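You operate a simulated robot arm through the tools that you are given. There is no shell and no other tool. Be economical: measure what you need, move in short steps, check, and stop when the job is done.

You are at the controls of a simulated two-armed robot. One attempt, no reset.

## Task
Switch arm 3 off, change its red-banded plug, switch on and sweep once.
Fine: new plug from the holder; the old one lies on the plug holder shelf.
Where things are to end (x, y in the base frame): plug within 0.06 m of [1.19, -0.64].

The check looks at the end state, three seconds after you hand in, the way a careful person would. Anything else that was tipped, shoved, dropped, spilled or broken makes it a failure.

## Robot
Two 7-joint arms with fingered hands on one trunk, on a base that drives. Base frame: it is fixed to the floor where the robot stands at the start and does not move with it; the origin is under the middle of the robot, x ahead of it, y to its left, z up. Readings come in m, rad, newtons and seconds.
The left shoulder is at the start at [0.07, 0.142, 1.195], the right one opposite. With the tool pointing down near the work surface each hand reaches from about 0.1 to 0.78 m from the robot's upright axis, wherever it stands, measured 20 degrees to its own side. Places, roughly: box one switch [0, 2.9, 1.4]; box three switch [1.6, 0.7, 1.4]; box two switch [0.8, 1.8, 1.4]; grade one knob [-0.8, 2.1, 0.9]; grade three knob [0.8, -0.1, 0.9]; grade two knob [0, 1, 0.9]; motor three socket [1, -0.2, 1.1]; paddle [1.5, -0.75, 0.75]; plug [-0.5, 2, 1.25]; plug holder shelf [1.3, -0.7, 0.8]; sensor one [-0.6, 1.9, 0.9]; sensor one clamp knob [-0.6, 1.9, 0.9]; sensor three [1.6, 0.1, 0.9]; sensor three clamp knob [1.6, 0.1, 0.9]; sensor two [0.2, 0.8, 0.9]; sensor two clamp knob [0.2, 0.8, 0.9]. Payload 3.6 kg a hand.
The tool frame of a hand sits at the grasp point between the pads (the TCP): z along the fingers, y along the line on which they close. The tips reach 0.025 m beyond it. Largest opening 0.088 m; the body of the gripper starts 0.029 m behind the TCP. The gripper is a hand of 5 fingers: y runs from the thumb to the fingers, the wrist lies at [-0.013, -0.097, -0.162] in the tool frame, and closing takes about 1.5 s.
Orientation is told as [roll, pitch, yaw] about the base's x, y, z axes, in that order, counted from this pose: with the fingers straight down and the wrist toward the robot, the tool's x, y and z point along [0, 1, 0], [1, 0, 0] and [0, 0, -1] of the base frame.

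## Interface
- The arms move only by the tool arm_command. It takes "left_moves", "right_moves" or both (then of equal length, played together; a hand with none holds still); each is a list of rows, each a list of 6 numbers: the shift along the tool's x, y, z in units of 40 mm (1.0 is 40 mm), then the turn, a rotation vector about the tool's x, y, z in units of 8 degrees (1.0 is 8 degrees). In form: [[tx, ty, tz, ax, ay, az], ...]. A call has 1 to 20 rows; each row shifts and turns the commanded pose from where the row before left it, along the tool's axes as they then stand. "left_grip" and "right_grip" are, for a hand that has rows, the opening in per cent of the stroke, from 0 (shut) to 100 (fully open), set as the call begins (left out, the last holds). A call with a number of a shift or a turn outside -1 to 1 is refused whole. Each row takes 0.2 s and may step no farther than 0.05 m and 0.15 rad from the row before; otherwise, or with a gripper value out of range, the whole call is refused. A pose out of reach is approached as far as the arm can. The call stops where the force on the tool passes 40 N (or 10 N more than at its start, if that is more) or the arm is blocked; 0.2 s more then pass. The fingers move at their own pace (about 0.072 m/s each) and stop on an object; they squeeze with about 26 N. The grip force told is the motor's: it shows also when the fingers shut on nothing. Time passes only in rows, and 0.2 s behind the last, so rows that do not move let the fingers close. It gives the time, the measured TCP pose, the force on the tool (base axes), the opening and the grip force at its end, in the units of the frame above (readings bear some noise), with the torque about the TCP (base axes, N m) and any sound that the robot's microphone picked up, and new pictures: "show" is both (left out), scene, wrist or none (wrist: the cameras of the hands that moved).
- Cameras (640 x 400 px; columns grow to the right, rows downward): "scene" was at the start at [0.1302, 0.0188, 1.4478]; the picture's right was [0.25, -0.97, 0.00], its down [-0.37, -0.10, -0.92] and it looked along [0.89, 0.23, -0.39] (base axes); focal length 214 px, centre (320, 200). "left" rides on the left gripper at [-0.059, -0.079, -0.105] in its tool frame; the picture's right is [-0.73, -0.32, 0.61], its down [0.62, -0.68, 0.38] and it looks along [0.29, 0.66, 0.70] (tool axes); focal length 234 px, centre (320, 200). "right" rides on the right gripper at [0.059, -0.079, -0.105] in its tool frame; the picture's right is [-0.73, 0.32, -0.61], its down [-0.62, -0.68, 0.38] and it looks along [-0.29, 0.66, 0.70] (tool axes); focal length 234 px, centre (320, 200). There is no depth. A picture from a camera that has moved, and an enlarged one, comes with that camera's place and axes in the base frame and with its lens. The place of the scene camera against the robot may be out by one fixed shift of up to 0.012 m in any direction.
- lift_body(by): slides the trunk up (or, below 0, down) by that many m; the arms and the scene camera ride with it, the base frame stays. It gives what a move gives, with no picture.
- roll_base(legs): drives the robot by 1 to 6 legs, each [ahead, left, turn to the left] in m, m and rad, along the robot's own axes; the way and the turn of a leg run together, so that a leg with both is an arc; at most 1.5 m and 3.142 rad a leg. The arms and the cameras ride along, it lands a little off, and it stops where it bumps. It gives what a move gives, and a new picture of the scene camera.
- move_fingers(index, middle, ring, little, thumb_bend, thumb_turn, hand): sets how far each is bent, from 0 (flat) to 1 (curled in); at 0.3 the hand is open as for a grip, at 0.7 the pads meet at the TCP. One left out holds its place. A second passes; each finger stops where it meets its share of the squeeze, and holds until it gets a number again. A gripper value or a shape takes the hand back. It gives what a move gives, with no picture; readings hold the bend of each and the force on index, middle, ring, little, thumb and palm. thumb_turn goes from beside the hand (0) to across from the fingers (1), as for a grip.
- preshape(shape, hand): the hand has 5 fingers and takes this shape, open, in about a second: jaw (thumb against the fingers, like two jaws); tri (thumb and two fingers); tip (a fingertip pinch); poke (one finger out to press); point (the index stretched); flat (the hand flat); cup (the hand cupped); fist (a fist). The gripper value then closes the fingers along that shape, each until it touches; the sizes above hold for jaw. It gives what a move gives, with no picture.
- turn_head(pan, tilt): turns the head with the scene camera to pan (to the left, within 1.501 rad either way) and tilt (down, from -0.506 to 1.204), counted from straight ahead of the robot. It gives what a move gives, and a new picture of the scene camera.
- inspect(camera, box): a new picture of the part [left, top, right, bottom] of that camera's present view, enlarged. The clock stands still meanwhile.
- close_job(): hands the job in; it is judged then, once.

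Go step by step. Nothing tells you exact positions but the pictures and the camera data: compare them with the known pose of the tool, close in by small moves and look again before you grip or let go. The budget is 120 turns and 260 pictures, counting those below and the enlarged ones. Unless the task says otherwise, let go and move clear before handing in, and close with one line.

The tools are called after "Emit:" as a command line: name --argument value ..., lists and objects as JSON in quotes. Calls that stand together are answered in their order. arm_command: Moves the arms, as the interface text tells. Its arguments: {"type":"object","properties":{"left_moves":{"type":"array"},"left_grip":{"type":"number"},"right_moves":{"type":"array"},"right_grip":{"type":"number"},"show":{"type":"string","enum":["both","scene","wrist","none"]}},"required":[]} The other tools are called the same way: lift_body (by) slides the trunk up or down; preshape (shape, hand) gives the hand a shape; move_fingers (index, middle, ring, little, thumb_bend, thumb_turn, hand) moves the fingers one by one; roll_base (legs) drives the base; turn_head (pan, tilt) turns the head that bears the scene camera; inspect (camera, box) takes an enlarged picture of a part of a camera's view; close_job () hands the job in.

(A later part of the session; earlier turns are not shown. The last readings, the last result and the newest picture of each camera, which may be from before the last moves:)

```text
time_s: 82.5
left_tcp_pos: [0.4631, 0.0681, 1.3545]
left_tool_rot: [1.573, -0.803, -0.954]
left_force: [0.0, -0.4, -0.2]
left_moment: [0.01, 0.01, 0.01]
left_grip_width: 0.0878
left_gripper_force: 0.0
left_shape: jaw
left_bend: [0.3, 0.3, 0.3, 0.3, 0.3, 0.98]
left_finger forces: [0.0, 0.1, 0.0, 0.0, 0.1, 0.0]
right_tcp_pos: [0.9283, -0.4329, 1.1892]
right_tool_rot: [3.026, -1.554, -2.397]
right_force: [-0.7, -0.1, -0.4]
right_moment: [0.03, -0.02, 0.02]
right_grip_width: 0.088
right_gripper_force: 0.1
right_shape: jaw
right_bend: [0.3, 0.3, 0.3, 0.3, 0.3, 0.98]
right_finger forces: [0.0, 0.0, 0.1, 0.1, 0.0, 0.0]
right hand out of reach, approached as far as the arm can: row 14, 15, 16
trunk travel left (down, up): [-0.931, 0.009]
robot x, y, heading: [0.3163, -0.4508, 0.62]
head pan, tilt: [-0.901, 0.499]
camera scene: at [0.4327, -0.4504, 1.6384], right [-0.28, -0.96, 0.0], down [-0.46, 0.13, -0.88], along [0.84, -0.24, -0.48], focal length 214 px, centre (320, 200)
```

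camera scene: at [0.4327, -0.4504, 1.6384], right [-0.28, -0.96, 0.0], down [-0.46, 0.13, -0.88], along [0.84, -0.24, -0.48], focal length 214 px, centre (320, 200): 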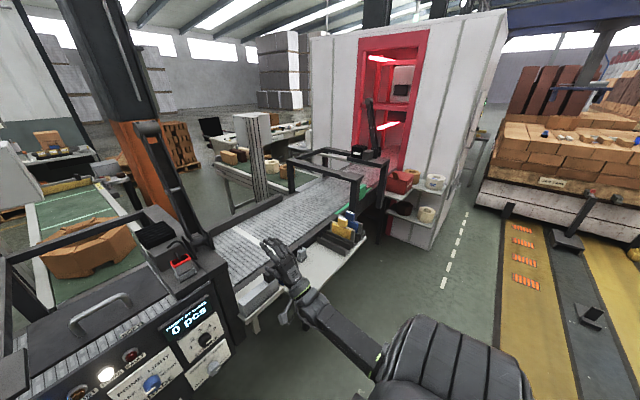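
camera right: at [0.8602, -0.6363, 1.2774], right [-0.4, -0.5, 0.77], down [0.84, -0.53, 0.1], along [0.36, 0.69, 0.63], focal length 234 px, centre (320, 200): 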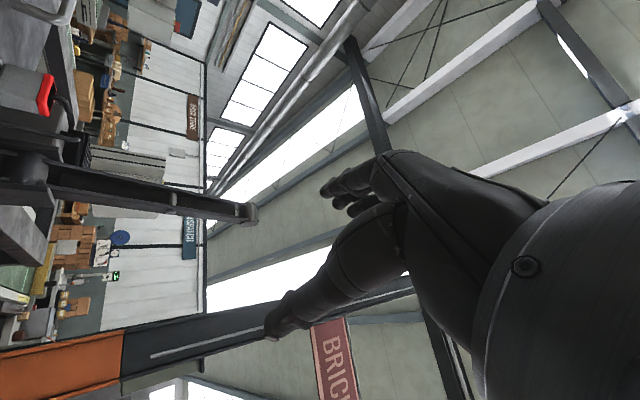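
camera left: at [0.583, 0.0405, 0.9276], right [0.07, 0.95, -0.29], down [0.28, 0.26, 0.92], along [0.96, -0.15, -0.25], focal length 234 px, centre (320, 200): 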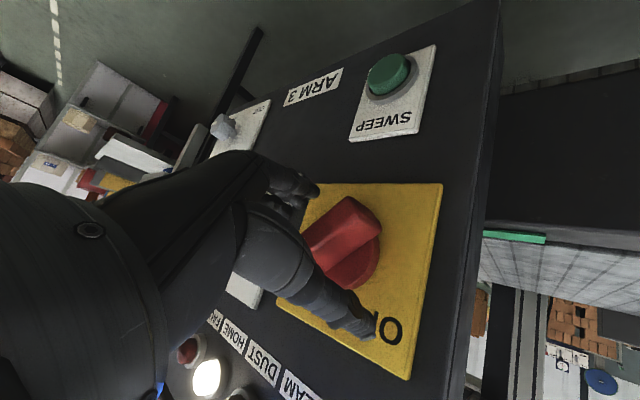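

The arm is now extended with the elbow low, as the left was. Rolling to thumb-right.

Emit:
arm_command --right_moves '[[0, 0, 0, 0, 0, -1], [0, 0, 0, 0, 0, -1], [0, 0, 0, 0, 0, -1], [0, 0, 0, 0, 0, -1], [0, 0, 0, 0, 0, -1], [0, 0, 0, 0, 0, -1], [0, 0, 0, 0, 0, -1], [0, 0, 0, 0, 0, -1], [0, 0, 0, 0, 0, -1], [0, 0, 0, 0, 0, -1], [0, 0, 0, 0, 0, -1], [0, 0, 0, 0, 0, -0.25], [0, 0, 0, 0, 0, 0]]' --show "scene"

```text
time_s: 85.3
left_tcp_pos: [0.4642, 0.067, 1.355]
left_tool_rot: [1.572, -0.803, -0.953]
left_force: [0.8, 0.3, 0.3]
left_moment: [0.0, 0.0, 0.02]
left_grip_width: 0.0879
left_gripper_force: 0.1
left_shape: jaw
left_bend: [0.3, 0.3, 0.3, 0.3, 0.3, 0.98]
left_finger forces: [0.1, 0.1, 0.1, 0.1, 0.0, 0.1]
right_tcp_pos: [1.0761, -0.6961, 1.4383]
right_tool_rot: [-1.58, -0.186, 2.182]
right_force: [0.3, 0.2, 0.3]
right_moment: [0.01, 0.01, -0.01]
right_grip_width: 0.0879
right_gripper_force: 0.1
right_shape: jaw
right_bend: [0.3, 0.3, 0.3, 0.3, 0.3, 0.98]
right_finger forces: [0.0, 0.1, 0.0, 0.0, 0.0, 0.1]
right hand out of reach, approached as far as the arm can: row 1, 2, 3, 4, 5, 6, 7, 8, 9, 10, 11, 12
trunk travel left (down, up): [-0.931, 0.009]
robot x, y, heading: [0.3178, -0.45, 0.619]
head pan, tilt: [-0.901, 0.499]
camera scene: at [0.4333, -0.4505, 1.6384], right [-0.28, -0.96, 0.0], down [-0.46, 0.13, -0.88], along [0.84, -0.24, -0.48], focal length 214 px, centre (320, 200)
```

scene: 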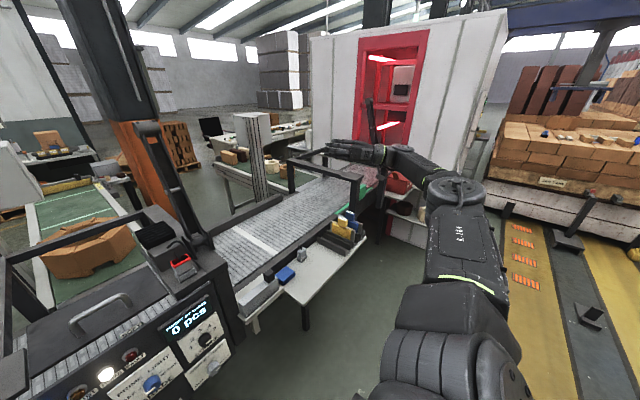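

The right arm can't hold that orientation. The left arm can (fingers right, thumb left), and with the fingertip-pinch shape a lone index finger fits in front of the cable. I'll fold the right arm back to neutral and see what the left hand's "tip" shape looks like.

Emit:
arm_command --right_moves '[[0, 0, -0.3, 0, 0, 1], [0, 0, -0.3, 0, 0, 1], [0, 0, -0.3, 0, 0, 1], [0, 0, -0.3, 0, 0, 1], [0, 0, -0.3, 0, 0, 1], [0, 0, 0, 0, 0, 1], [0, 0, 0, 0, 0, 1], [0, 0, 0, 0, 0, 1], [0, 0, 0, 0, 0, 1], [0, 0, 0, 0, 0, 0.9], [0, 0, 0, 1, 0, 0], [0, 0, 0, 1, 0, 0], [0, 0, 0, 1, 0, 0], [0, 0, 0, 1, 0, 0], [0, 0, 0, 1, 0, 0], [0, 0, 0, 1, 0, 0], [0, 0, 0, 1, 0, 0], [0, 0, 0, 1, 0, 0], [0, 0, 0, 1, 0, 0], [0, 0, 0, 1, 0, 0]]' --show "none"

Emit:
preshape --hand "left" --shape "tip"

Emit:
turn_head --pan 0.6 --tilt 0.6

```text
time_s: 89.5
left_tcp_pos: [0.4651, 0.0689, 1.3548]
left_tool_rot: [1.571, -0.803, -0.952]
left_force: [0.7, -0.4, 0.2]
left_moment: [-0.01, 0.0, 0.03]
left_grip_width: 0.0877
left_gripper_force: 0.0
left_shape: jaw
left_bend: [0.3, 0.3, 0.3, 0.3, 0.3, 0.98]
left_finger forces: [0.0, 0.1, 0.0, 0.1, 0.0, 0.0]
right_tcp_pos: [1.0299, -0.7207, 1.4386]
right_tool_rot: [-0.001, -0.176, 0.613]
right_force: [-0.6, 0.4, -0.2]
right_moment: [-0.02, -0.01, -0.01]
right_grip_width: 0.088
right_gripper_force: 0.0
right_shape: jaw
right_bend: [0.3, 0.3, 0.3, 0.3, 0.3, 0.98]
right_finger forces: [0.1, 0.0, 0.0, 0.0, 0.0, 0.0]
right hand out of reach, approached as far as the arm can: row 2
trunk travel left (down, up): [-0.931, 0.009]
robot x, y, heading: [0.3151, -0.4505, 0.623]
head pan, tilt: [-0.901, 0.499]
```

```text
time_s: 90.4
left_tcp_pos: [0.4648, 0.0669, 1.3548]
left_tool_rot: [1.572, -0.803, -0.953]
left_force: [-0.4, 0.3, -0.1]
left_moment: [0.01, -0.03, 0.01]
left_grip_width: 0.0876
left_gripper_force: 0.1
left_shape: tip
left_bend: [0.3, 0.98, 0.99, 0.99, 0.3, 0.98]
left_finger forces: [0.1, 0.0, 0.0, 0.1, 0.0, 0.0]
right_tcp_pos: [1.0286, -0.7226, 1.4395]
right_tool_rot: [-0.002, -0.182, 0.613]
right_force: [0.1, 0.7, 0.3]
right_moment: [0.02, -0.01, 0.02]
right_grip_width: 0.0876
right_gripper_force: 0.0
right_shape: jaw
right_bend: [0.3, 0.3, 0.3, 0.3, 0.3, 0.98]
right_finger forces: [0.0, 0.1, 0.1, 0.1, 0.1, 0.0]
trunk travel left (down, up): [-0.931, 0.009]
robot x, y, heading: [0.3125, -0.453, 0.623]
head pan, tilt: [-0.901, 0.499]
```

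```text
time_s: 92.0
left_tcp_pos: [0.4641, 0.0678, 1.3556]
left_tool_rot: [1.572, -0.802, -0.953]
left_force: [-0.2, 0.3, 0.1]
left_moment: [0.01, 0.01, 0.04]
left_grip_width: 0.0877
left_gripper_force: 0.2
left_shape: tip
left_bend: [0.3, 0.98, 0.99, 0.99, 0.3, 0.98]
left_finger forces: [0.1, 0.0, 0.0, 0.0, 0.0, 0.1]
right_tcp_pos: [1.0287, -0.7217, 1.4385]
right_tool_rot: [-0.002, -0.181, 0.614]
right_force: [0.1, 0.1, 1.3]
right_moment: [-0.01, 0.01, 0.0]
right_grip_width: 0.0879
right_gripper_force: 0.1
right_shape: jaw
right_bend: [0.3, 0.3, 0.3, 0.3, 0.3, 0.98]
right_finger forces: [0.0, 0.0, 0.0, 0.1, 0.1, 0.0]
trunk travel left (down, up): [-0.931, 0.009]
robot x, y, heading: [0.3156, -0.4492, 0.62]
head pan, tilt: [0.6, 0.6]
camera scene: at [0.3766, -0.3423, 1.6293], right [0.94, -0.34, 0.0], down [-0.19, -0.53, -0.83], along [0.28, 0.77, -0.56], focal length 214 px, centre (320, 200)
```

scene: 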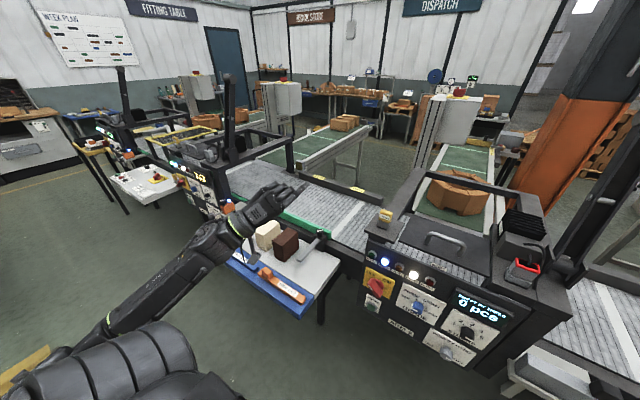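

Only thumb and index are out in this shape. I check from the wrist camera where index and thumb tips lie relative to the tool point, and tuck the right arm inward.

Emit:
arm_command --right_moves '[[1, 0, 0, 0, 0, 0], [1, 0, 0, 0, 0, 0], [1, 0, 0, 0, 0, 0], [1, 0, 0, 0, 0, 0], [1, 0, 0, 0, 0, 0], [1, 0, 0, 0, 0, 0], [1, 0, 0, 0, 0, 0], [0, 0, 0, 0, 0, 0]]' --left_moves '[[0, 0, 0, 0, 0, 0], [0, 0, 0, 0, 0, 0], [0, 0, 0, 0, 0, 0], [0, 0, 0, 0, 0, 0], [0, 0, 0, 0, 0, 0], [0, 0, 0, 0, 0, 0], [0, 0, 0, 0, 0, 0], [0, 0, 0, 0, 0, 0]]' --left_grip 60 --show "wrist"

Emit:
inspect --camera "scene" --box '[190, 160, 330, 260]'

```text
time_s: 93.8
left_tcp_pos: [0.4633, 0.0667, 1.3553]
left_tool_rot: [1.572, -0.803, -0.953]
left_force: [-0.4, 0.4, 1.0]
left_moment: [0.04, -0.02, 0.0]
left_grip_width: 0.0531
left_gripper_force: 0.0
left_shape: tip
left_bend: [0.3, 0.98, 0.99, 0.99, 0.64, 1.0]
left_finger forces: [0.0, 0.1, 0.0, 0.0, 0.0, 0.0]
right_tcp_pos: [0.9427, -0.5412, 1.3462]
right_tool_rot: [0.002, -0.187, 0.616]
right_force: [0.6, -0.9, 0.6]
right_moment: [0.01, 0.01, 0.04]
right_grip_width: 0.0879
right_gripper_force: 0.0
right_shape: jaw
right_bend: [0.3, 0.3, 0.3, 0.3, 0.3, 0.98]
right_finger forces: [0.1, 0.0, 0.1, 0.0, 0.1, 0.0]
right hand out of reach, approached as far as the arm can: row 2, 3, 4, 5, 6, 7
trunk travel left (down, up): [-0.931, 0.009]
robot x, y, heading: [0.3166, -0.4525, 0.618]
head pan, tilt: [0.6, 0.6]
camera right: at [0.8302, -0.549, 1.4331], right [0.59, -0.48, 0.66], down [-0.13, -0.85, -0.5], along [0.8, 0.21, -0.56], focal length 234 px, centre (320, 200)
camera left: at [0.3707, 0.0167, 1.2569], right [0.67, 0.11, -0.74], down [-0.22, 0.97, -0.06], along [0.71, 0.2, 0.68], focal length 234 px, centre (320, 200)
```

right: 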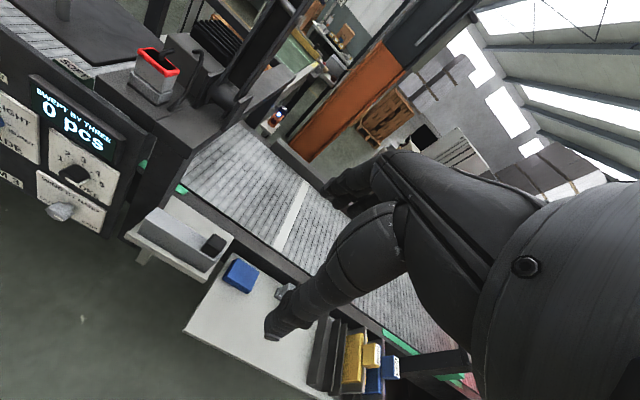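
left: 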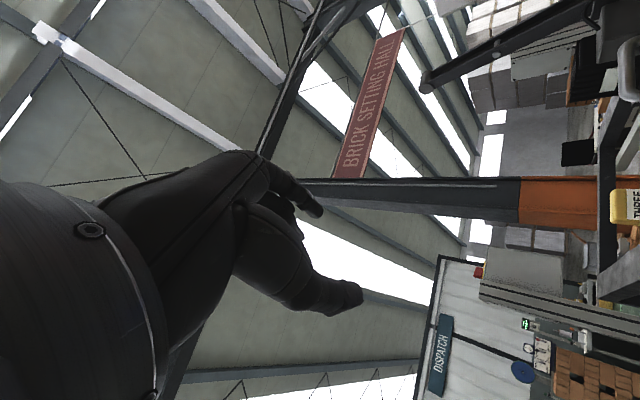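

```text
4.00 times, centred on (260, 210) of scene
camera zoom: at [0.3756, -0.3427, 1.6294], right [0.94, -0.34, 0.0], down [-0.19, -0.53, -0.83], along [0.28, 0.77, -0.56], focal length 858 px, centre (560, 160)
```

zoom: 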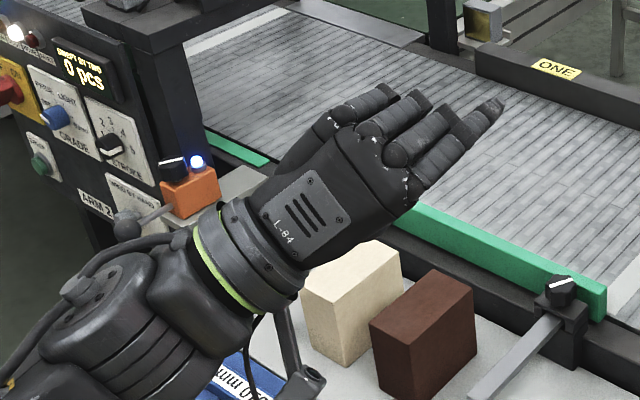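

In the tip shape the index and thumb lie right at tool x≈0 with the other fingers curled above, so a nearly horizontal approach with the left hand works. Rolling the base right so the plug is in front of the left arm.

Emit:
roll_base --legs '[[0, -0.365, 0]]'

Emit:
arm_command --left_moves '[[0, 0, 0, 0, 0, 1], [0, 0, 0, 0, 0, 1], [0, 0, 0, 0, 0, 1], [0, 0, 0, 0, 0, 1], [0, 0, 0, 0, 0, 1], [0, 0, 0, 0, 0, 0.75], [0, 0, 0, 0, -1, 0], [0, 0, 0, 0, -1, 0], [0, 0, 0, 0, -0.5, 0], [0, 0, 0, 0, 0, 0]]' --left_grip 100 --show "none"

Emit:
turn_head --pan 0.1 --tilt 0.6

```text
time_s: 96.1
left_tcp_pos: [0.6787, -0.2315, 1.355]
left_tool_rot: [1.573, -0.804, -0.961]
left_force: [0.7, 0.1, -1.2]
left_moment: [0.0, 0.0, 0.01]
left_grip_width: 0.0532
left_gripper_force: 0.1
left_shape: tip
left_bend: [0.3, 0.98, 0.99, 0.99, 0.64, 1.0]
left_finger forces: [0.0, 0.0, 0.0, 0.1, 0.1, 0.1]
right_tcp_pos: [1.1524, -0.8452, 1.3471]
right_tool_rot: [0.0, -0.188, 0.607]
right_force: [0.4, 0.6, -0.3]
right_moment: [0.0, -0.01, 0.01]
right_grip_width: 0.0877
right_gripper_force: 0.1
right_shape: jaw
right_bend: [0.3, 0.3, 0.3, 0.3, 0.3, 0.98]
right_finger forces: [0.1, 0.1, 0.1, 0.0, 0.1, 0.0]
trunk travel left (down, up): [-0.931, 0.009]
robot x, y, heading: [0.5247, -0.7497, 0.609]
head pan, tilt: [0.6, 0.6]
camera scene: at [0.5873, -0.6404, 1.6292], right [0.94, -0.35, 0.0], down [-0.2, -0.53, -0.82], along [0.29, 0.77, -0.57], focal length 214 px, centre (320, 200)
```

scene: 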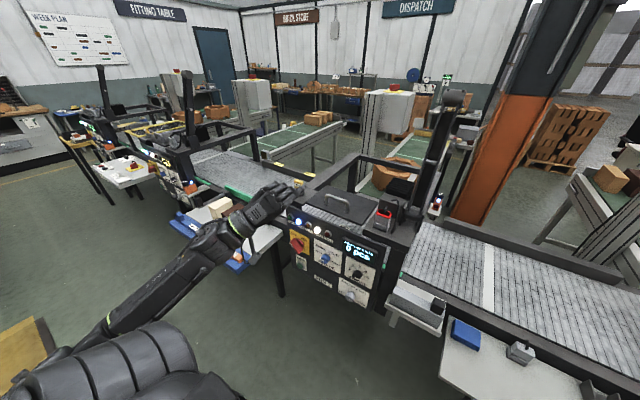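

```text
time_s: 98.3
left_tcp_pos: [0.6803, -0.2325, 1.3552]
left_tool_rot: [1.221, 0.0, -0.961]
left_force: [0.2, -0.6, 0.4]
left_moment: [-0.01, 0.0, -0.06]
left_grip_width: 0.0877
left_gripper_force: 0.1
left_shape: tip
left_bend: [0.3, 0.98, 0.99, 0.99, 0.3, 0.98]
left_finger forces: [0.0, 0.1, 0.1, 0.1, 0.0, 0.1]
right_tcp_pos: [1.1525, -0.847, 1.344]
right_tool_rot: [0.002, -0.187, 0.608]
right_force: [0.4, -0.1, 0.4]
right_moment: [-0.03, 0.02, -0.01]
right_grip_width: 0.088
right_gripper_force: 0.0
right_shape: jaw
right_bend: [0.3, 0.3, 0.3, 0.3, 0.3, 0.98]
right_finger forces: [0.1, 0.0, 0.0, 0.0, 0.1, 0.0]
trunk travel left (down, up): [-0.931, 0.009]
robot x, y, heading: [0.5274, -0.7501, 0.612]
head pan, tilt: [0.6, 0.6]
```

```text
time_s: 99.2
left_tcp_pos: [0.6805, -0.2319, 1.3554]
left_tool_rot: [1.222, 0.0, -0.962]
left_force: [1.1, 0.1, 0.0]
left_moment: [0.01, 0.03, 0.0]
left_grip_width: 0.0878
left_gripper_force: 0.1
left_shape: tip
left_bend: [0.3, 0.98, 0.99, 0.99, 0.3, 0.98]
left_finger forces: [0.0, 0.0, 0.1, 0.0, 0.1, 0.1]
right_tcp_pos: [1.154, -0.8476, 1.3448]
right_tool_rot: [0.001, -0.187, 0.608]
right_force: [-0.5, 1.0, -0.6]
right_moment: [0.0, 0.0, 0.02]
right_grip_width: 0.088
right_gripper_force: 0.1
right_shape: jaw
right_bend: [0.3, 0.3, 0.3, 0.3, 0.3, 0.98]
right_finger forces: [0.1, 0.0, 0.0, 0.1, 0.0, 0.0]
trunk travel left (down, up): [-0.931, 0.009]
robot x, y, heading: [0.5298, -0.7477, 0.61]
head pan, tilt: [0.099, 0.6]
camera scene: at [0.625, -0.668, 1.6293], right [0.65, -0.76, 0.0], down [-0.43, -0.37, -0.83], along [0.63, 0.54, -0.56], focal length 214 px, centre (320, 200)
```

scene: 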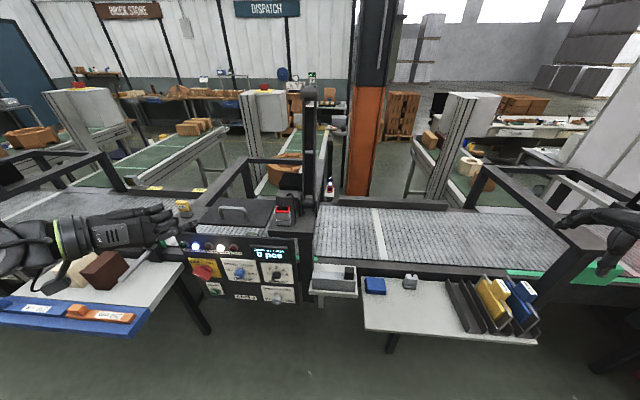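

Orientation is exact now. Moving the hand to in front of the plug and looking.

Emit:
arm_command --left_moves '[[-0.37, 0.5, 0.74, 0, 0, 0], [-0.37, 0.5, 0.74, 0, 0, 0], [-0.37, 0.5, 0.74, 0, 0, 0], [-0.37, 0.5, 0.74, 0, 0, 0], [-0.37, 0.5, 0.74, 0, 0, 0], [-0.37, 0.5, 0.74, 0, 0, 0], [0, 0, 0, 0, 0, 0]]' --show "wrist"

Emit:
inspect --camera "scene" --box '[220, 170, 340, 260]'

Emit:
inspect --camera "right" --box '[0, 0, 320, 200]'

```text
time_s: 100.8
left_tcp_pos: [0.8156, -0.2577, 1.2537]
left_tool_rot: [1.194, -0.007, -1.014]
left_force: [-0.2, 0.4, -0.1]
left_moment: [0.0, 0.02, 0.02]
left_grip_width: 0.0876
left_gripper_force: 0.1
left_shape: tip
left_bend: [0.3, 0.98, 0.99, 0.99, 0.3, 0.98]
left_finger forces: [0.0, 0.0, 0.1, 0.0, 0.1, 0.0]
left hand out of reach, approached as far as the arm can: row 4, 5, 6
right_tcp_pos: [1.1534, -0.847, 1.3456]
right_tool_rot: [0.003, -0.187, 0.606]
right_force: [-0.3, 0.0, -0.1]
right_moment: [0.0, 0.04, 0.04]
right_grip_width: 0.0879
right_gripper_force: 0.0
right_shape: jaw
right_bend: [0.3, 0.3, 0.3, 0.3, 0.3, 0.98]
right_finger forces: [0.1, 0.1, 0.0, 0.0, 0.0, 0.0]
trunk travel left (down, up): [-0.931, 0.009]
robot x, y, heading: [0.5257, -0.7465, 0.604]
head pan, tilt: [0.099, 0.6]
camera left: at [0.6723, -0.2537, 1.2372], right [0.08, 0.43, -0.9], down [0.13, 0.89, 0.44], along [0.99, -0.16, 0.02], focal length 234 px, centre (320, 200)
```

left: 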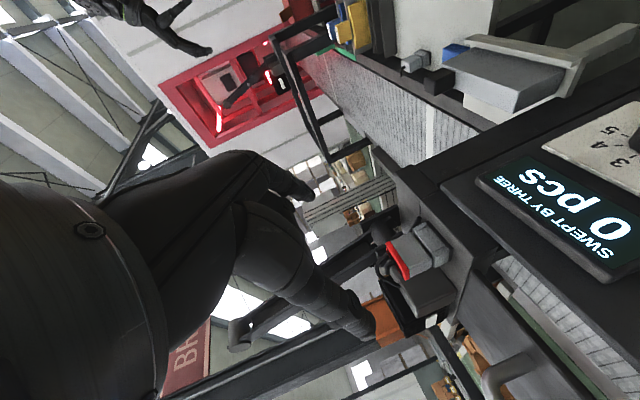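

```text
4.44 times, centred on (280, 215) of scene
camera zoom: at [0.6245, -0.6683, 1.6293], right [0.65, -0.76, 0.0], down [-0.43, -0.37, -0.83], along [0.63, 0.54, -0.56], focal length 953 px, centre (498, 133)
```

zoom: 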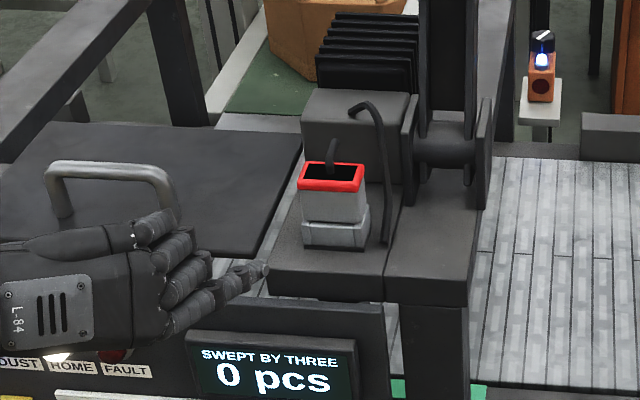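

```text
2.00 times, centred on (160, 100) of right
camera zoom: at [1.0413, -0.854, 1.4332], right [0.58, -0.48, 0.66], down [-0.14, -0.85, -0.5], along [0.8, 0.2, -0.56], focal length 468 px, centre (640, 400)
```

zoom: 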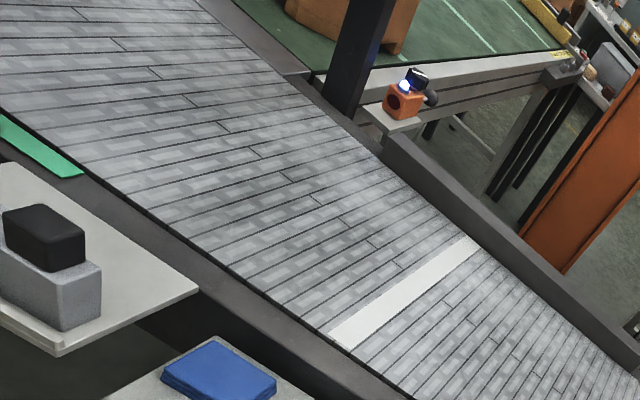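

The tilt takes the wrist near a limit. I'll level the hand (as it was at the switch, which worked) and lower to plug height.

Emit:
arm_command --left_moves '[[0, 0, 0, 0, 1, 0], [0, 0, 0, 0.2, 1, 0], [0, 0, 0, 0.2, 0.6, 0], [-0.6, 0, 0, 0, 0, 0], [-0.6, 0, 0, 0, 0, 0], [-0.6, 0, 0, 0, 0, 0], [0, 0, 0, 0, 0, 0]]' --show "none"

Emit:
inspect --camera "scene" --box '[220, 170, 340, 260]'

```text
time_s: 102.5
left_tcp_pos: [0.8087, -0.2672, 1.1817]
left_tool_rot: [1.454, 0.001, -0.989]
left_force: [0.4, 0.1, -0.3]
left_moment: [0.01, 0.01, 0.01]
left_grip_width: 0.0876
left_gripper_force: 0.0
left_shape: tip
left_bend: [0.3, 0.98, 0.99, 0.99, 0.3, 0.98]
left_finger forces: [0.1, 0.0, 0.1, 0.0, 0.0, 0.0]
left hand out of reach, approached as far as the arm can: row 1
right_tcp_pos: [1.154, -0.8473, 1.345]
right_tool_rot: [0.001, -0.185, 0.607]
right_force: [-0.2, 1.4, -0.6]
right_moment: [-0.02, -0.04, 0.01]
right_grip_width: 0.0876
right_gripper_force: 0.1
right_shape: jaw
right_bend: [0.3, 0.3, 0.3, 0.3, 0.3, 0.98]
right_finger forces: [0.1, 0.1, 0.0, 0.1, 0.0, 0.1]
trunk travel left (down, up): [-0.931, 0.009]
robot x, y, heading: [0.529, -0.7505, 0.612]
head pan, tilt: [0.099, 0.6]
```

```text
4.44 times, centred on (280, 215) of scene
camera zoom: at [0.6252, -0.6683, 1.6293], right [0.65, -0.76, 0.0], down [-0.43, -0.37, -0.83], along [0.63, 0.54, -0.56], focal length 953 px, centre (498, 133)
```

zoom: 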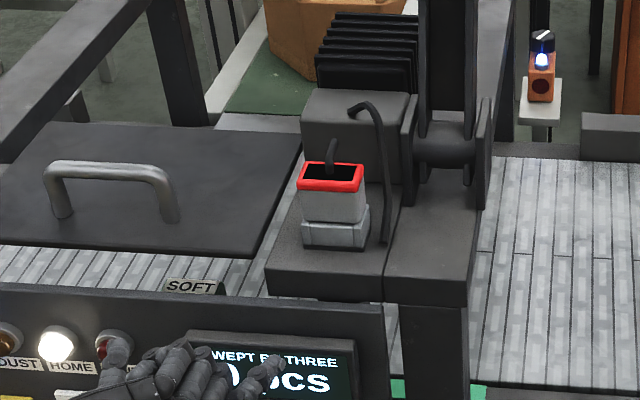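

Now level at plug height (hood spans z≈1.17–1.197). Advancing towards the plug, stopping short to check the alignment.

Emit:
arm_command --left_moves '[[0.08, 0.2, 0.5, 0.15, 0, 0], [0.08, 0.2, 0.5, 0.15, 0, 0], [0.08, 0.2, 0.5, 0, 0, 0], [0.08, 0.2, 0.5, 0, 0, 0], [0.08, 0.2, 0.5, 0, 0, 0], [0, 0, 0, 0, 0, 0]]' --show "wrist"

Emit:
inspect --camera "scene" --box '[240, 180, 320, 240]'

```text
time_s: 103.8
left_tcp_pos: [0.912, -0.2433, 1.1906]
left_tool_rot: [1.455, 0.006, -0.949]
left_force: [1.0, 0.1, 0.2]
left_moment: [-0.01, 0.01, 0.0]
left_grip_width: 0.0883
left_gripper_force: 0.0
left_shape: tip
left_bend: [0.3, 0.98, 0.99, 0.99, 0.3, 0.98]
left_finger forces: [0.1, 0.1, 0.1, 0.1, 0.1, 0.0]
right_tcp_pos: [1.1533, -0.8467, 1.3456]
right_tool_rot: [0.001, -0.187, 0.608]
right_force: [0.0, -0.3, -0.2]
right_moment: [-0.01, -0.01, 0.02]
right_grip_width: 0.0881
right_gripper_force: 0.0
right_shape: jaw
right_bend: [0.3, 0.3, 0.3, 0.3, 0.3, 0.98]
right_finger forces: [0.1, 0.0, 0.0, 0.1, 0.0, 0.0]
trunk travel left (down, up): [-0.931, 0.009]
robot x, y, heading: [0.5241, -0.7517, 0.609]
head pan, tilt: [0.099, 0.6]
camera left: at [0.7756, -0.2424, 1.1445], right [0.23, 0.57, -0.79], down [-0.03, 0.81, 0.58], along [0.97, -0.11, 0.2], focal length 234 px, centre (320, 200)
```

left: 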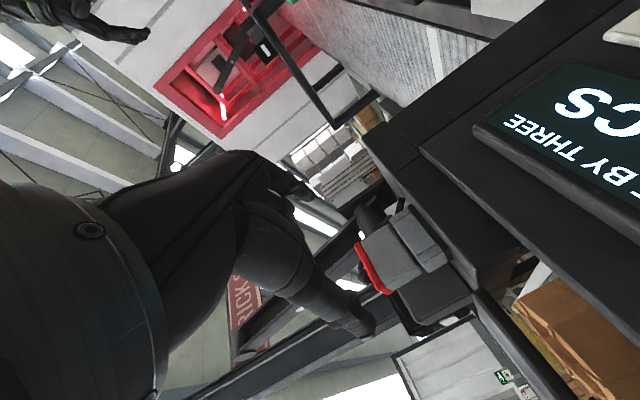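

```text
6.67 times, centred on (280, 210) of scene
camera zoom: at [0.6242, -0.668, 1.6294], right [0.65, -0.76, 0.0], down [-0.43, -0.37, -0.83], along [0.63, 0.54, -0.56], focal length 1430 px, centre (587, 133)
```

zoom: 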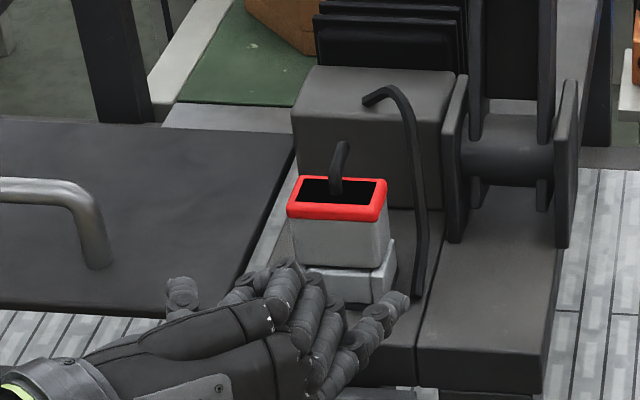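

Index (right) and thumb (left) straddle the plug. Zooming the wrist view to refine height and centring.

Emit:
inspect --camera "left" --box '[280, 160, 480, 360]'

```text
2.00 times, centred on (380, 260) of left
camera zoom: at [0.7756, -0.2424, 1.1445], right [0.23, 0.57, -0.79], down [-0.03, 0.81, 0.58], along [0.97, -0.11, 0.2], focal length 468 px, centre (200, 80)
```

zoom: 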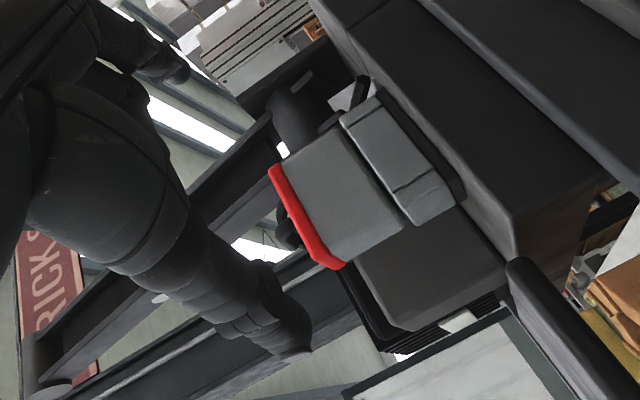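

Triangulating both views puts the plug's front face at f≈0.69 (a bit farther than first thought), hood mid-height z≈1.167. Lowering ~17 mm and advancing most of the way.

Emit:
arm_command --left_moves '[[-0.42, -0.28, 0, 0, 0, 0], [0, 0, 0.4, 0, 0, 0], [0, 0, 0.4, 0, 0, 0], [0, 0, 0.4, 0, 0, 0], [0, 0, 0.2, 0, 0, 0], [0, 0, 0, 0, 0, 0]]' --show "none"

Emit:
inspect --camera "scene" --box '[240, 180, 320, 240]'

Emit:
inspect --camera "left" --box '[220, 160, 420, 285]'

```text
time_s: 105.2
left_tcp_pos: [0.9275, -0.2062, 1.2029]
left_tool_rot: [1.454, 0.006, -0.949]
left_force: [0.5, 0.5, 0.3]
left_moment: [0.01, -0.01, -0.02]
left_grip_width: 0.0877
left_gripper_force: 0.0
left_shape: tip
left_bend: [0.3, 0.98, 0.99, 0.99, 0.3, 0.98]
left_finger forces: [0.0, 0.0, 0.0, 0.0, 0.0, 0.0]
left hand out of reach, approached as far as the arm can: row 1, 2, 3, 4, 5
right_tcp_pos: [1.1524, -0.8473, 1.3448]
right_tool_rot: [0.002, -0.187, 0.606]
right_force: [-0.6, -0.3, -0.1]
right_moment: [0.03, 0.0, -0.01]
right_grip_width: 0.0879
right_gripper_force: 0.1
right_shape: jaw
right_bend: [0.3, 0.3, 0.3, 0.3, 0.3, 0.98]
right_finger forces: [0.0, 0.0, 0.0, 0.0, 0.0, 0.0]
trunk travel left (down, up): [-0.931, 0.009]
robot x, y, heading: [0.5239, -0.7509, 0.612]
head pan, tilt: [0.099, 0.6]
```

```text
6.67 times, centred on (280, 210) of scene
camera zoom: at [0.625, -0.6682, 1.6293], right [0.65, -0.76, 0.0], down [-0.43, -0.37, -0.83], along [0.63, 0.54, -0.56], focal length 1430 px, centre (587, 133)
```

zoom: 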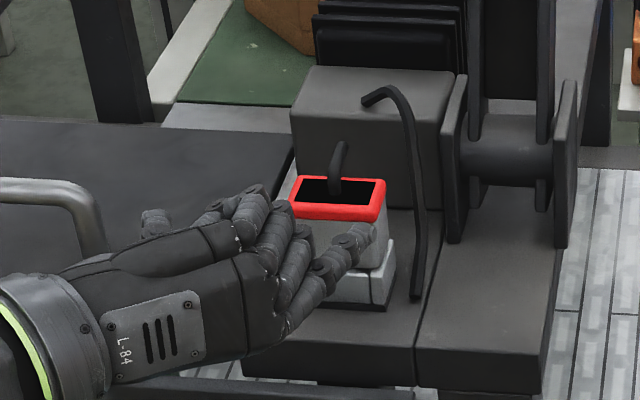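

```text
3.20 times, centred on (320, 222) of left
camera zoom: at [0.7907, -0.206, 1.1575], right [0.23, 0.57, -0.79], down [-0.03, 0.81, 0.58], along [0.97, -0.11, 0.2], focal length 749 px, centre (320, 128)
```

zoom: 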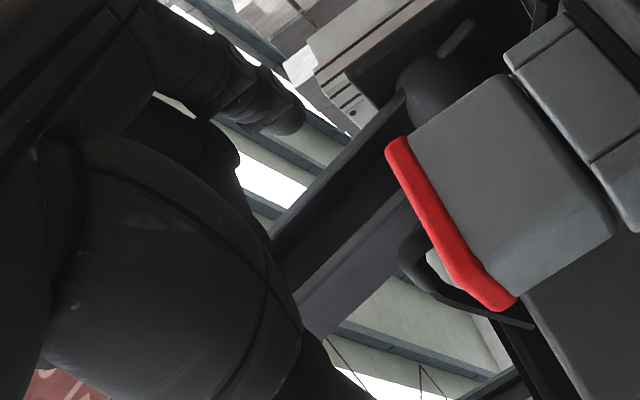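

The wrist is near a limit this far out. I'll pull the hand back 80 mm, roll the base forward 0.09 m, and approach again with the arm more bent.

Emit:
arm_command --left_moves '[[0, 0, -0.7, 0, 0, 0], [0, 0, -0.7, 0, 0, 0], [0, 0, -0.7, 0, 0, 0], [0, 0, -0.7, 0, 0, 0], [0, 0, 0, 0, 0, 0]]' --show "none"

Emit:
roll_base --legs '[[0.09, 0, 0.016]]'

```text
time_s: 106.5
left_tcp_pos: [0.8366, -0.2716, 1.2174]
left_tool_rot: [1.453, 0.008, -0.949]
left_force: [-0.2, -0.5, -0.3]
left_moment: [0.0, -0.01, -0.02]
left_grip_width: 0.0876
left_gripper_force: 0.0
left_shape: tip
left_bend: [0.3, 0.98, 0.99, 0.99, 0.3, 0.98]
left_finger forces: [0.0, 0.0, 0.1, 0.0, 0.0, 0.0]
right_tcp_pos: [1.1546, -0.8471, 1.3451]
right_tool_rot: [0.001, -0.186, 0.606]
right_force: [0.2, 0.1, -0.2]
right_moment: [0.01, 0.02, 0.0]
right_grip_width: 0.088
right_gripper_force: 0.0
right_shape: jaw
right_bend: [0.3, 0.3, 0.3, 0.3, 0.3, 0.98]
right_finger forces: [0.1, 0.0, 0.1, 0.0, 0.0, 0.1]
trunk travel left (down, up): [-0.931, 0.009]
robot x, y, heading: [0.5285, -0.751, 0.608]
head pan, tilt: [0.099, 0.6]
```

```text
time_s: 107.6
left_tcp_pos: [0.8965, -0.2181, 1.2206]
left_tool_rot: [1.459, 0.004, -0.932]
left_force: [-0.1, -0.3, -0.2]
left_moment: [-0.02, 0.0, -0.03]
left_grip_width: 0.0877
left_gripper_force: 0.0
left_shape: tip
left_bend: [0.3, 0.98, 0.99, 0.99, 0.3, 0.98]
left_finger forces: [0.1, 0.0, 0.0, 0.0, 0.0, 0.0]
right_tcp_pos: [1.2237, -0.7879, 1.349]
right_tool_rot: [0.003, -0.194, 0.626]
right_force: [-0.9, 0.1, 0.7]
right_moment: [0.01, -0.03, -0.01]
right_grip_width: 0.0878
right_gripper_force: 0.1
right_shape: jaw
right_bend: [0.3, 0.3, 0.3, 0.3, 0.3, 0.98]
right_finger forces: [0.0, 0.0, 0.0, 0.0, 0.1, 0.1]
trunk travel left (down, up): [-0.931, 0.009]
robot x, y, heading: [0.605, -0.7004, 0.628]
head pan, tilt: [0.099, 0.6]
camera scene: at [0.6896, -0.6194, 1.6302], right [0.66, -0.75, 0.0], down [-0.42, -0.37, -0.83], along [0.62, 0.55, -0.56], focal length 214 px, centre (320, 200)
```

scene: 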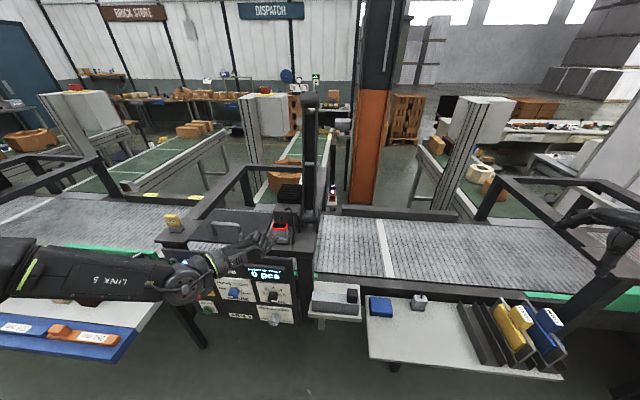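

Base is closer. Now lowering to plug height with a slight shift right.

Emit:
arm_command --left_moves '[[-0.45, 0.15, 0, 0, 0, 0], [-0.45, 0.15, 0, 0, 0, 0], [-0.45, 0.15, 0, 0, 0, 0], [0, 0, 0, 0, 0, 0]]' --show "none"

Emit:
inspect --camera "scene" --box '[220, 190, 330, 260]'

Emit:
inspect --camera "left" --box '[220, 160, 420, 285]'

```text
time_s: 108.6
left_tcp_pos: [0.9086, -0.2294, 1.1638]
left_tool_rot: [1.455, 0.006, -0.93]
left_force: [0.1, 0.1, 0.4]
left_moment: [-0.01, -0.01, 0.03]
left_grip_width: 0.0879
left_gripper_force: 0.0
left_shape: tip
left_bend: [0.3, 0.98, 0.99, 0.99, 0.3, 0.98]
left_finger forces: [0.1, 0.1, 0.1, 0.0, 0.1, 0.1]
right_tcp_pos: [1.2301, -0.7832, 1.3449]
right_tool_rot: [0.002, -0.186, 0.626]
right_force: [0.3, 0.3, -0.1]
right_moment: [-0.02, -0.02, 0.0]
right_grip_width: 0.0877
right_gripper_force: 0.0
right_shape: jaw
right_bend: [0.3, 0.3, 0.3, 0.3, 0.3, 0.98]
right_finger forces: [0.1, 0.1, 0.0, 0.0, 0.1, 0.1]
trunk travel left (down, up): [-0.931, 0.009]
robot x, y, heading: [0.601, -0.697, 0.626]
head pan, tilt: [0.099, 0.6]
```

```text
5.71 times, centred on (275, 225) of scene
camera zoom: at [0.6986, -0.6129, 1.6291], right [0.66, -0.75, 0.0], down [-0.42, -0.38, -0.82], along [0.62, 0.55, -0.57], focal length 1226 px, centre (577, 57)
```

zoom: 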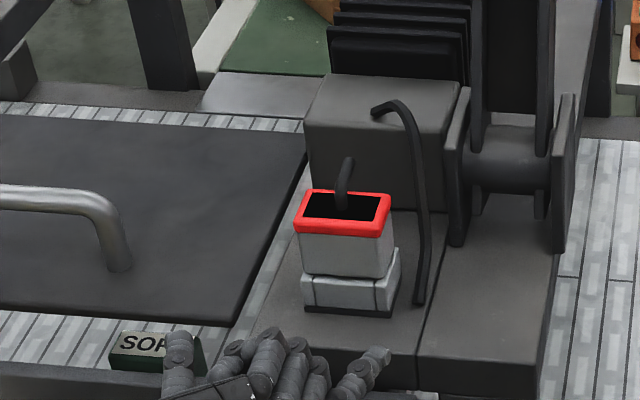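

```text
3.20 times, centred on (320, 222) of left
camera zoom: at [0.773, -0.2327, 1.1166], right [0.22, 0.57, -0.79], down [-0.04, 0.81, 0.58], along [0.97, -0.1, 0.2], focal length 749 px, centre (320, 128)
```

zoom: 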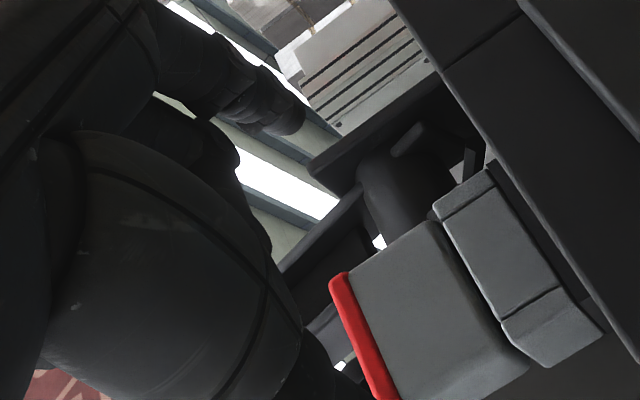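

Reached. The plug's right-front edge triangulates consistently to l=-0.749, f=0.694, mid z=1.169, which suits the present height. Advancing to the grip position.

Emit:
arm_command --left_moves '[[0.045, 0.01, 0.38, 0, 0, 0], [0.045, 0.01, 0.38, 0, 0, 0], [0.045, 0.01, 0.38, 0, 0, 0], [0.045, 0.01, 0.38, 0, 0, 0], [0.045, 0.01, 0.38, 0, 0, 0], [0, 0, 0, 0, 0, 0]]' --show "none"

Emit:
inspect --camera "scene" --box '[220, 190, 330, 260]'

Emit:
inspect --camera "left" --box '[260, 160, 460, 285]'

```text
time_s: 110.0
left_tcp_pos: [0.9609, -0.1886, 1.1807]
left_tool_rot: [1.454, 0.007, -0.932]
left_force: [-0.1, -0.7, -0.2]
left_moment: [-0.01, 0.01, 0.0]
left_grip_width: 0.0879
left_gripper_force: 0.0
left_shape: tip
left_bend: [0.3, 0.98, 0.99, 0.99, 0.3, 0.98]
left_finger forces: [0.2, 0.0, 0.0, 0.0, 0.1, 0.0]
left hand out of reach, approached as far as the arm can: row 2, 3, 4, 5
right_tcp_pos: [1.2291, -0.784, 1.3451]
right_tool_rot: [0.001, -0.186, 0.625]
right_force: [0.1, 0.3, -0.5]
right_moment: [0.02, 0.04, -0.02]
right_grip_width: 0.0881
right_gripper_force: 0.1
right_shape: jaw
right_bend: [0.3, 0.3, 0.3, 0.3, 0.3, 0.98]
right_finger forces: [0.0, 0.0, 0.0, 0.0, 0.0, 0.0]
trunk travel left (down, up): [-0.931, 0.009]
robot x, y, heading: [0.601, -0.6968, 0.626]
head pan, tilt: [0.099, 0.6]
```

```text
5.71 times, centred on (275, 225) of scene
camera zoom: at [0.6968, -0.6139, 1.6293], right [0.66, -0.75, 0.0], down [-0.42, -0.38, -0.83], along [0.62, 0.55, -0.56], focal length 1226 px, centre (577, 57)
```

zoom: 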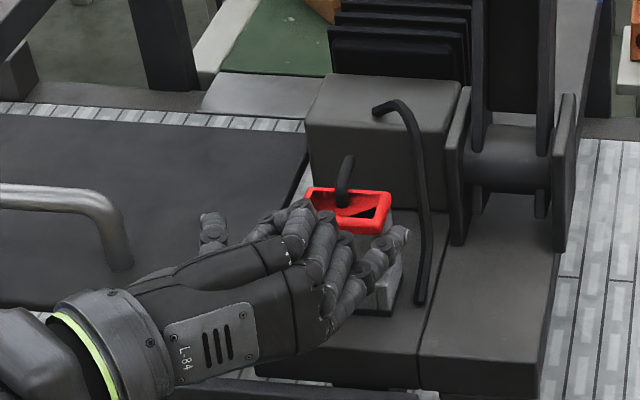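

```text
3.20 times, centred on (360, 222) of left
camera zoom: at [0.8245, -0.1912, 1.1354], right [0.22, 0.57, -0.79], down [-0.04, 0.81, 0.58], along [0.97, -0.1, 0.2], focal length 749 px, centre (192, 128)
```

zoom: 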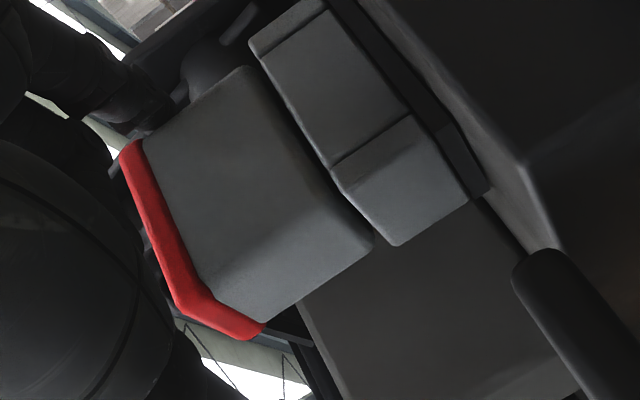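

Nearly there, but the arm limit lifted it 15 mm too high. Backing the hand 50 mm, setting height, and making the last advance with the base.

Emit:
arm_command --left_moves '[[0, 0, -0.6, 0, 0, 0], [-0.2, 0, -0.6, 0, 0, 0], [-0.3, 0, 0, 0, 0, 0], [0, 0, 0, 0, 0, 0]]' --show "none"

Emit:
roll_base --legs '[[0.03, 0, 0]]'

```text
time_s: 111.0
left_tcp_pos: [0.9211, -0.2171, 1.1667]
left_tool_rot: [1.452, 0.008, -0.932]
left_force: [0.1, -0.6, -0.5]
left_moment: [-0.02, 0.01, -0.02]
left_grip_width: 0.0881
left_gripper_force: 0.1
left_shape: tip
left_bend: [0.3, 0.98, 0.99, 0.99, 0.3, 0.98]
left_finger forces: [0.0, 0.1, 0.1, 0.1, 0.0, 0.1]
right_tcp_pos: [1.2305, -0.7841, 1.3445]
right_tool_rot: [0.001, -0.185, 0.625]
right_force: [-0.3, 0.8, 0.0]
right_moment: [0.01, 0.0, 0.02]
right_grip_width: 0.0879
right_gripper_force: 0.1
right_shape: jaw
right_bend: [0.3, 0.3, 0.3, 0.3, 0.3, 0.98]
right_finger forces: [0.0, 0.0, 0.0, 0.0, 0.0, 0.0]
trunk travel left (down, up): [-0.931, 0.009]
robot x, y, heading: [0.6035, -0.6991, 0.628]
head pan, tilt: [0.099, 0.6]
```

```text
time_s: 111.8
left_tcp_pos: [0.9379, -0.2036, 1.1714]
left_tool_rot: [1.462, 0.007, -0.932]
left_force: [-0.9, -1.4, -0.7]
left_moment: [-0.02, 0.02, 0.02]
left_grip_width: 0.0878
left_gripper_force: 0.1
left_shape: tip
left_bend: [0.3, 0.98, 0.99, 0.99, 0.3, 0.98]
left_finger forces: [0.1, 0.1, 0.0, 0.0, 0.0, 0.0]
right_tcp_pos: [1.2458, -0.771, 1.349]
right_tool_rot: [0.001, -0.194, 0.622]
right_force: [-0.7, -0.3, 0.2]
right_moment: [0.01, -0.06, 0.02]
right_grip_width: 0.0882
right_gripper_force: 0.1
right_shape: jaw
right_bend: [0.3, 0.3, 0.3, 0.3, 0.3, 0.98]
right_finger forces: [0.0, 0.0, 0.0, 0.1, 0.0, 0.1]
trunk travel left (down, up): [-0.931, 0.009]
robot x, y, heading: [0.6256, -0.6842, 0.627]
head pan, tilt: [0.099, 0.6]
camera scene: at [0.7121, -0.602, 1.6303], right [0.66, -0.75, 0.0], down [-0.42, -0.37, -0.83], along [0.62, 0.55, -0.56], focal length 214 px, centre (320, 200)
```

scene: 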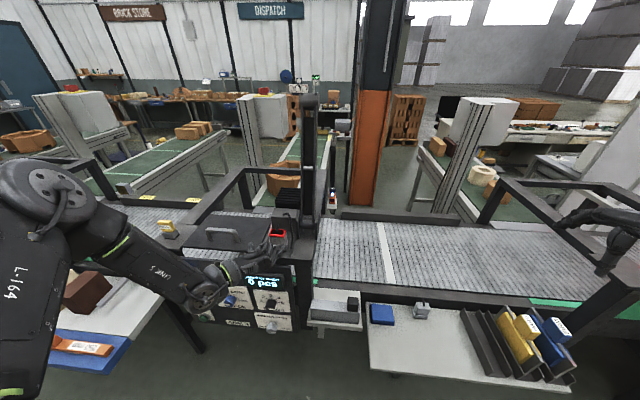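

Now the last 35 mm with the arm.

Emit:
arm_command --left_moves '[[0, 0.1, 0.3, 0, 0, 0], [0.03, 0.05, 0.3, 0, 0, 0], [0.03, 0, 0.27, 0, 0, 0], [0, 0, 0, 0, 0, 0]]' --show "none"

Emit:
inspect --camera "scene" --box '[220, 190, 330, 260]'

Emit:
inspect --camera "left" --box '[240, 140, 480, 290]'

```text
time_s: 112.8
left_tcp_pos: [0.9732, -0.182, 1.174]
left_tool_rot: [1.452, 0.007, -0.933]
left_force: [-0.2, -0.8, 0.2]
left_moment: [-0.01, -0.01, -0.01]
left_grip_width: 0.0879
left_gripper_force: 0.0
left_shape: tip
left_bend: [0.3, 0.98, 0.99, 0.99, 0.3, 0.98]
left_finger forces: [0.6, 0.1, 0.1, 0.1, 0.0, 0.0]
left hand out of reach, approached as far as the arm can: row 1, 2, 3
right_tcp_pos: [1.2559, -0.7651, 1.3454]
right_tool_rot: [0.001, -0.187, 0.624]
right_force: [-0.3, 0.1, -0.5]
right_moment: [0.02, -0.04, -0.01]
right_grip_width: 0.0877
right_gripper_force: 0.1
right_shape: jaw
right_bend: [0.3, 0.3, 0.3, 0.3, 0.3, 0.98]
right_finger forces: [0.1, 0.0, 0.1, 0.1, 0.1, 0.1]
trunk travel left (down, up): [-0.931, 0.009]
robot x, y, heading: [0.6221, -0.683, 0.628]
head pan, tilt: [0.099, 0.6]
```

```text
5.71 times, centred on (275, 225) of scene
camera zoom: at [0.7237, -0.5955, 1.6291], right [0.66, -0.75, 0.0], down [-0.42, -0.38, -0.82], along [0.62, 0.55, -0.57], focal length 1226 px, centre (577, 57)
```

zoom: 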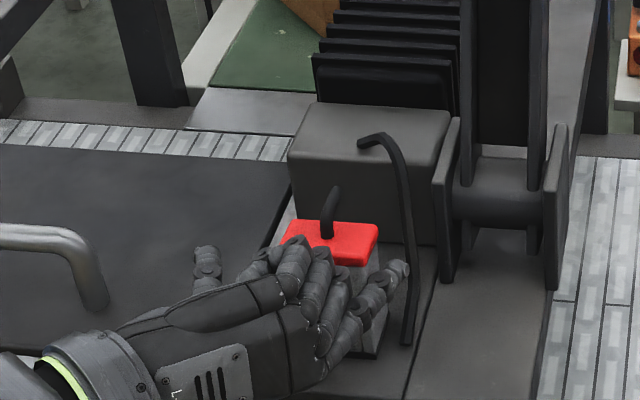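

```text
2.67 times, centred on (360, 215) of left
camera zoom: at [0.8367, -0.1859, 1.1281], right [0.22, 0.57, -0.79], down [-0.04, 0.81, 0.58], along [0.97, -0.1, 0.2], focal length 624 px, centre (213, 160)
```

zoom: 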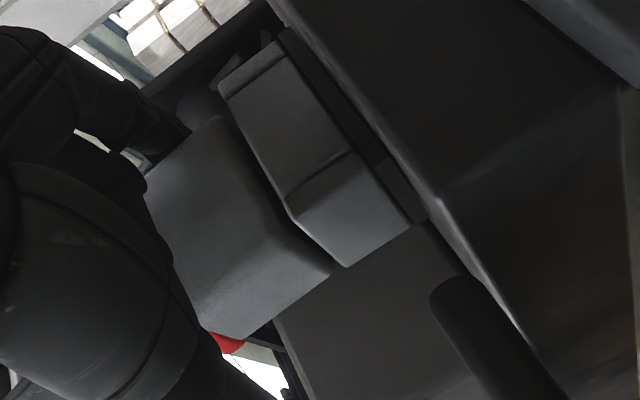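

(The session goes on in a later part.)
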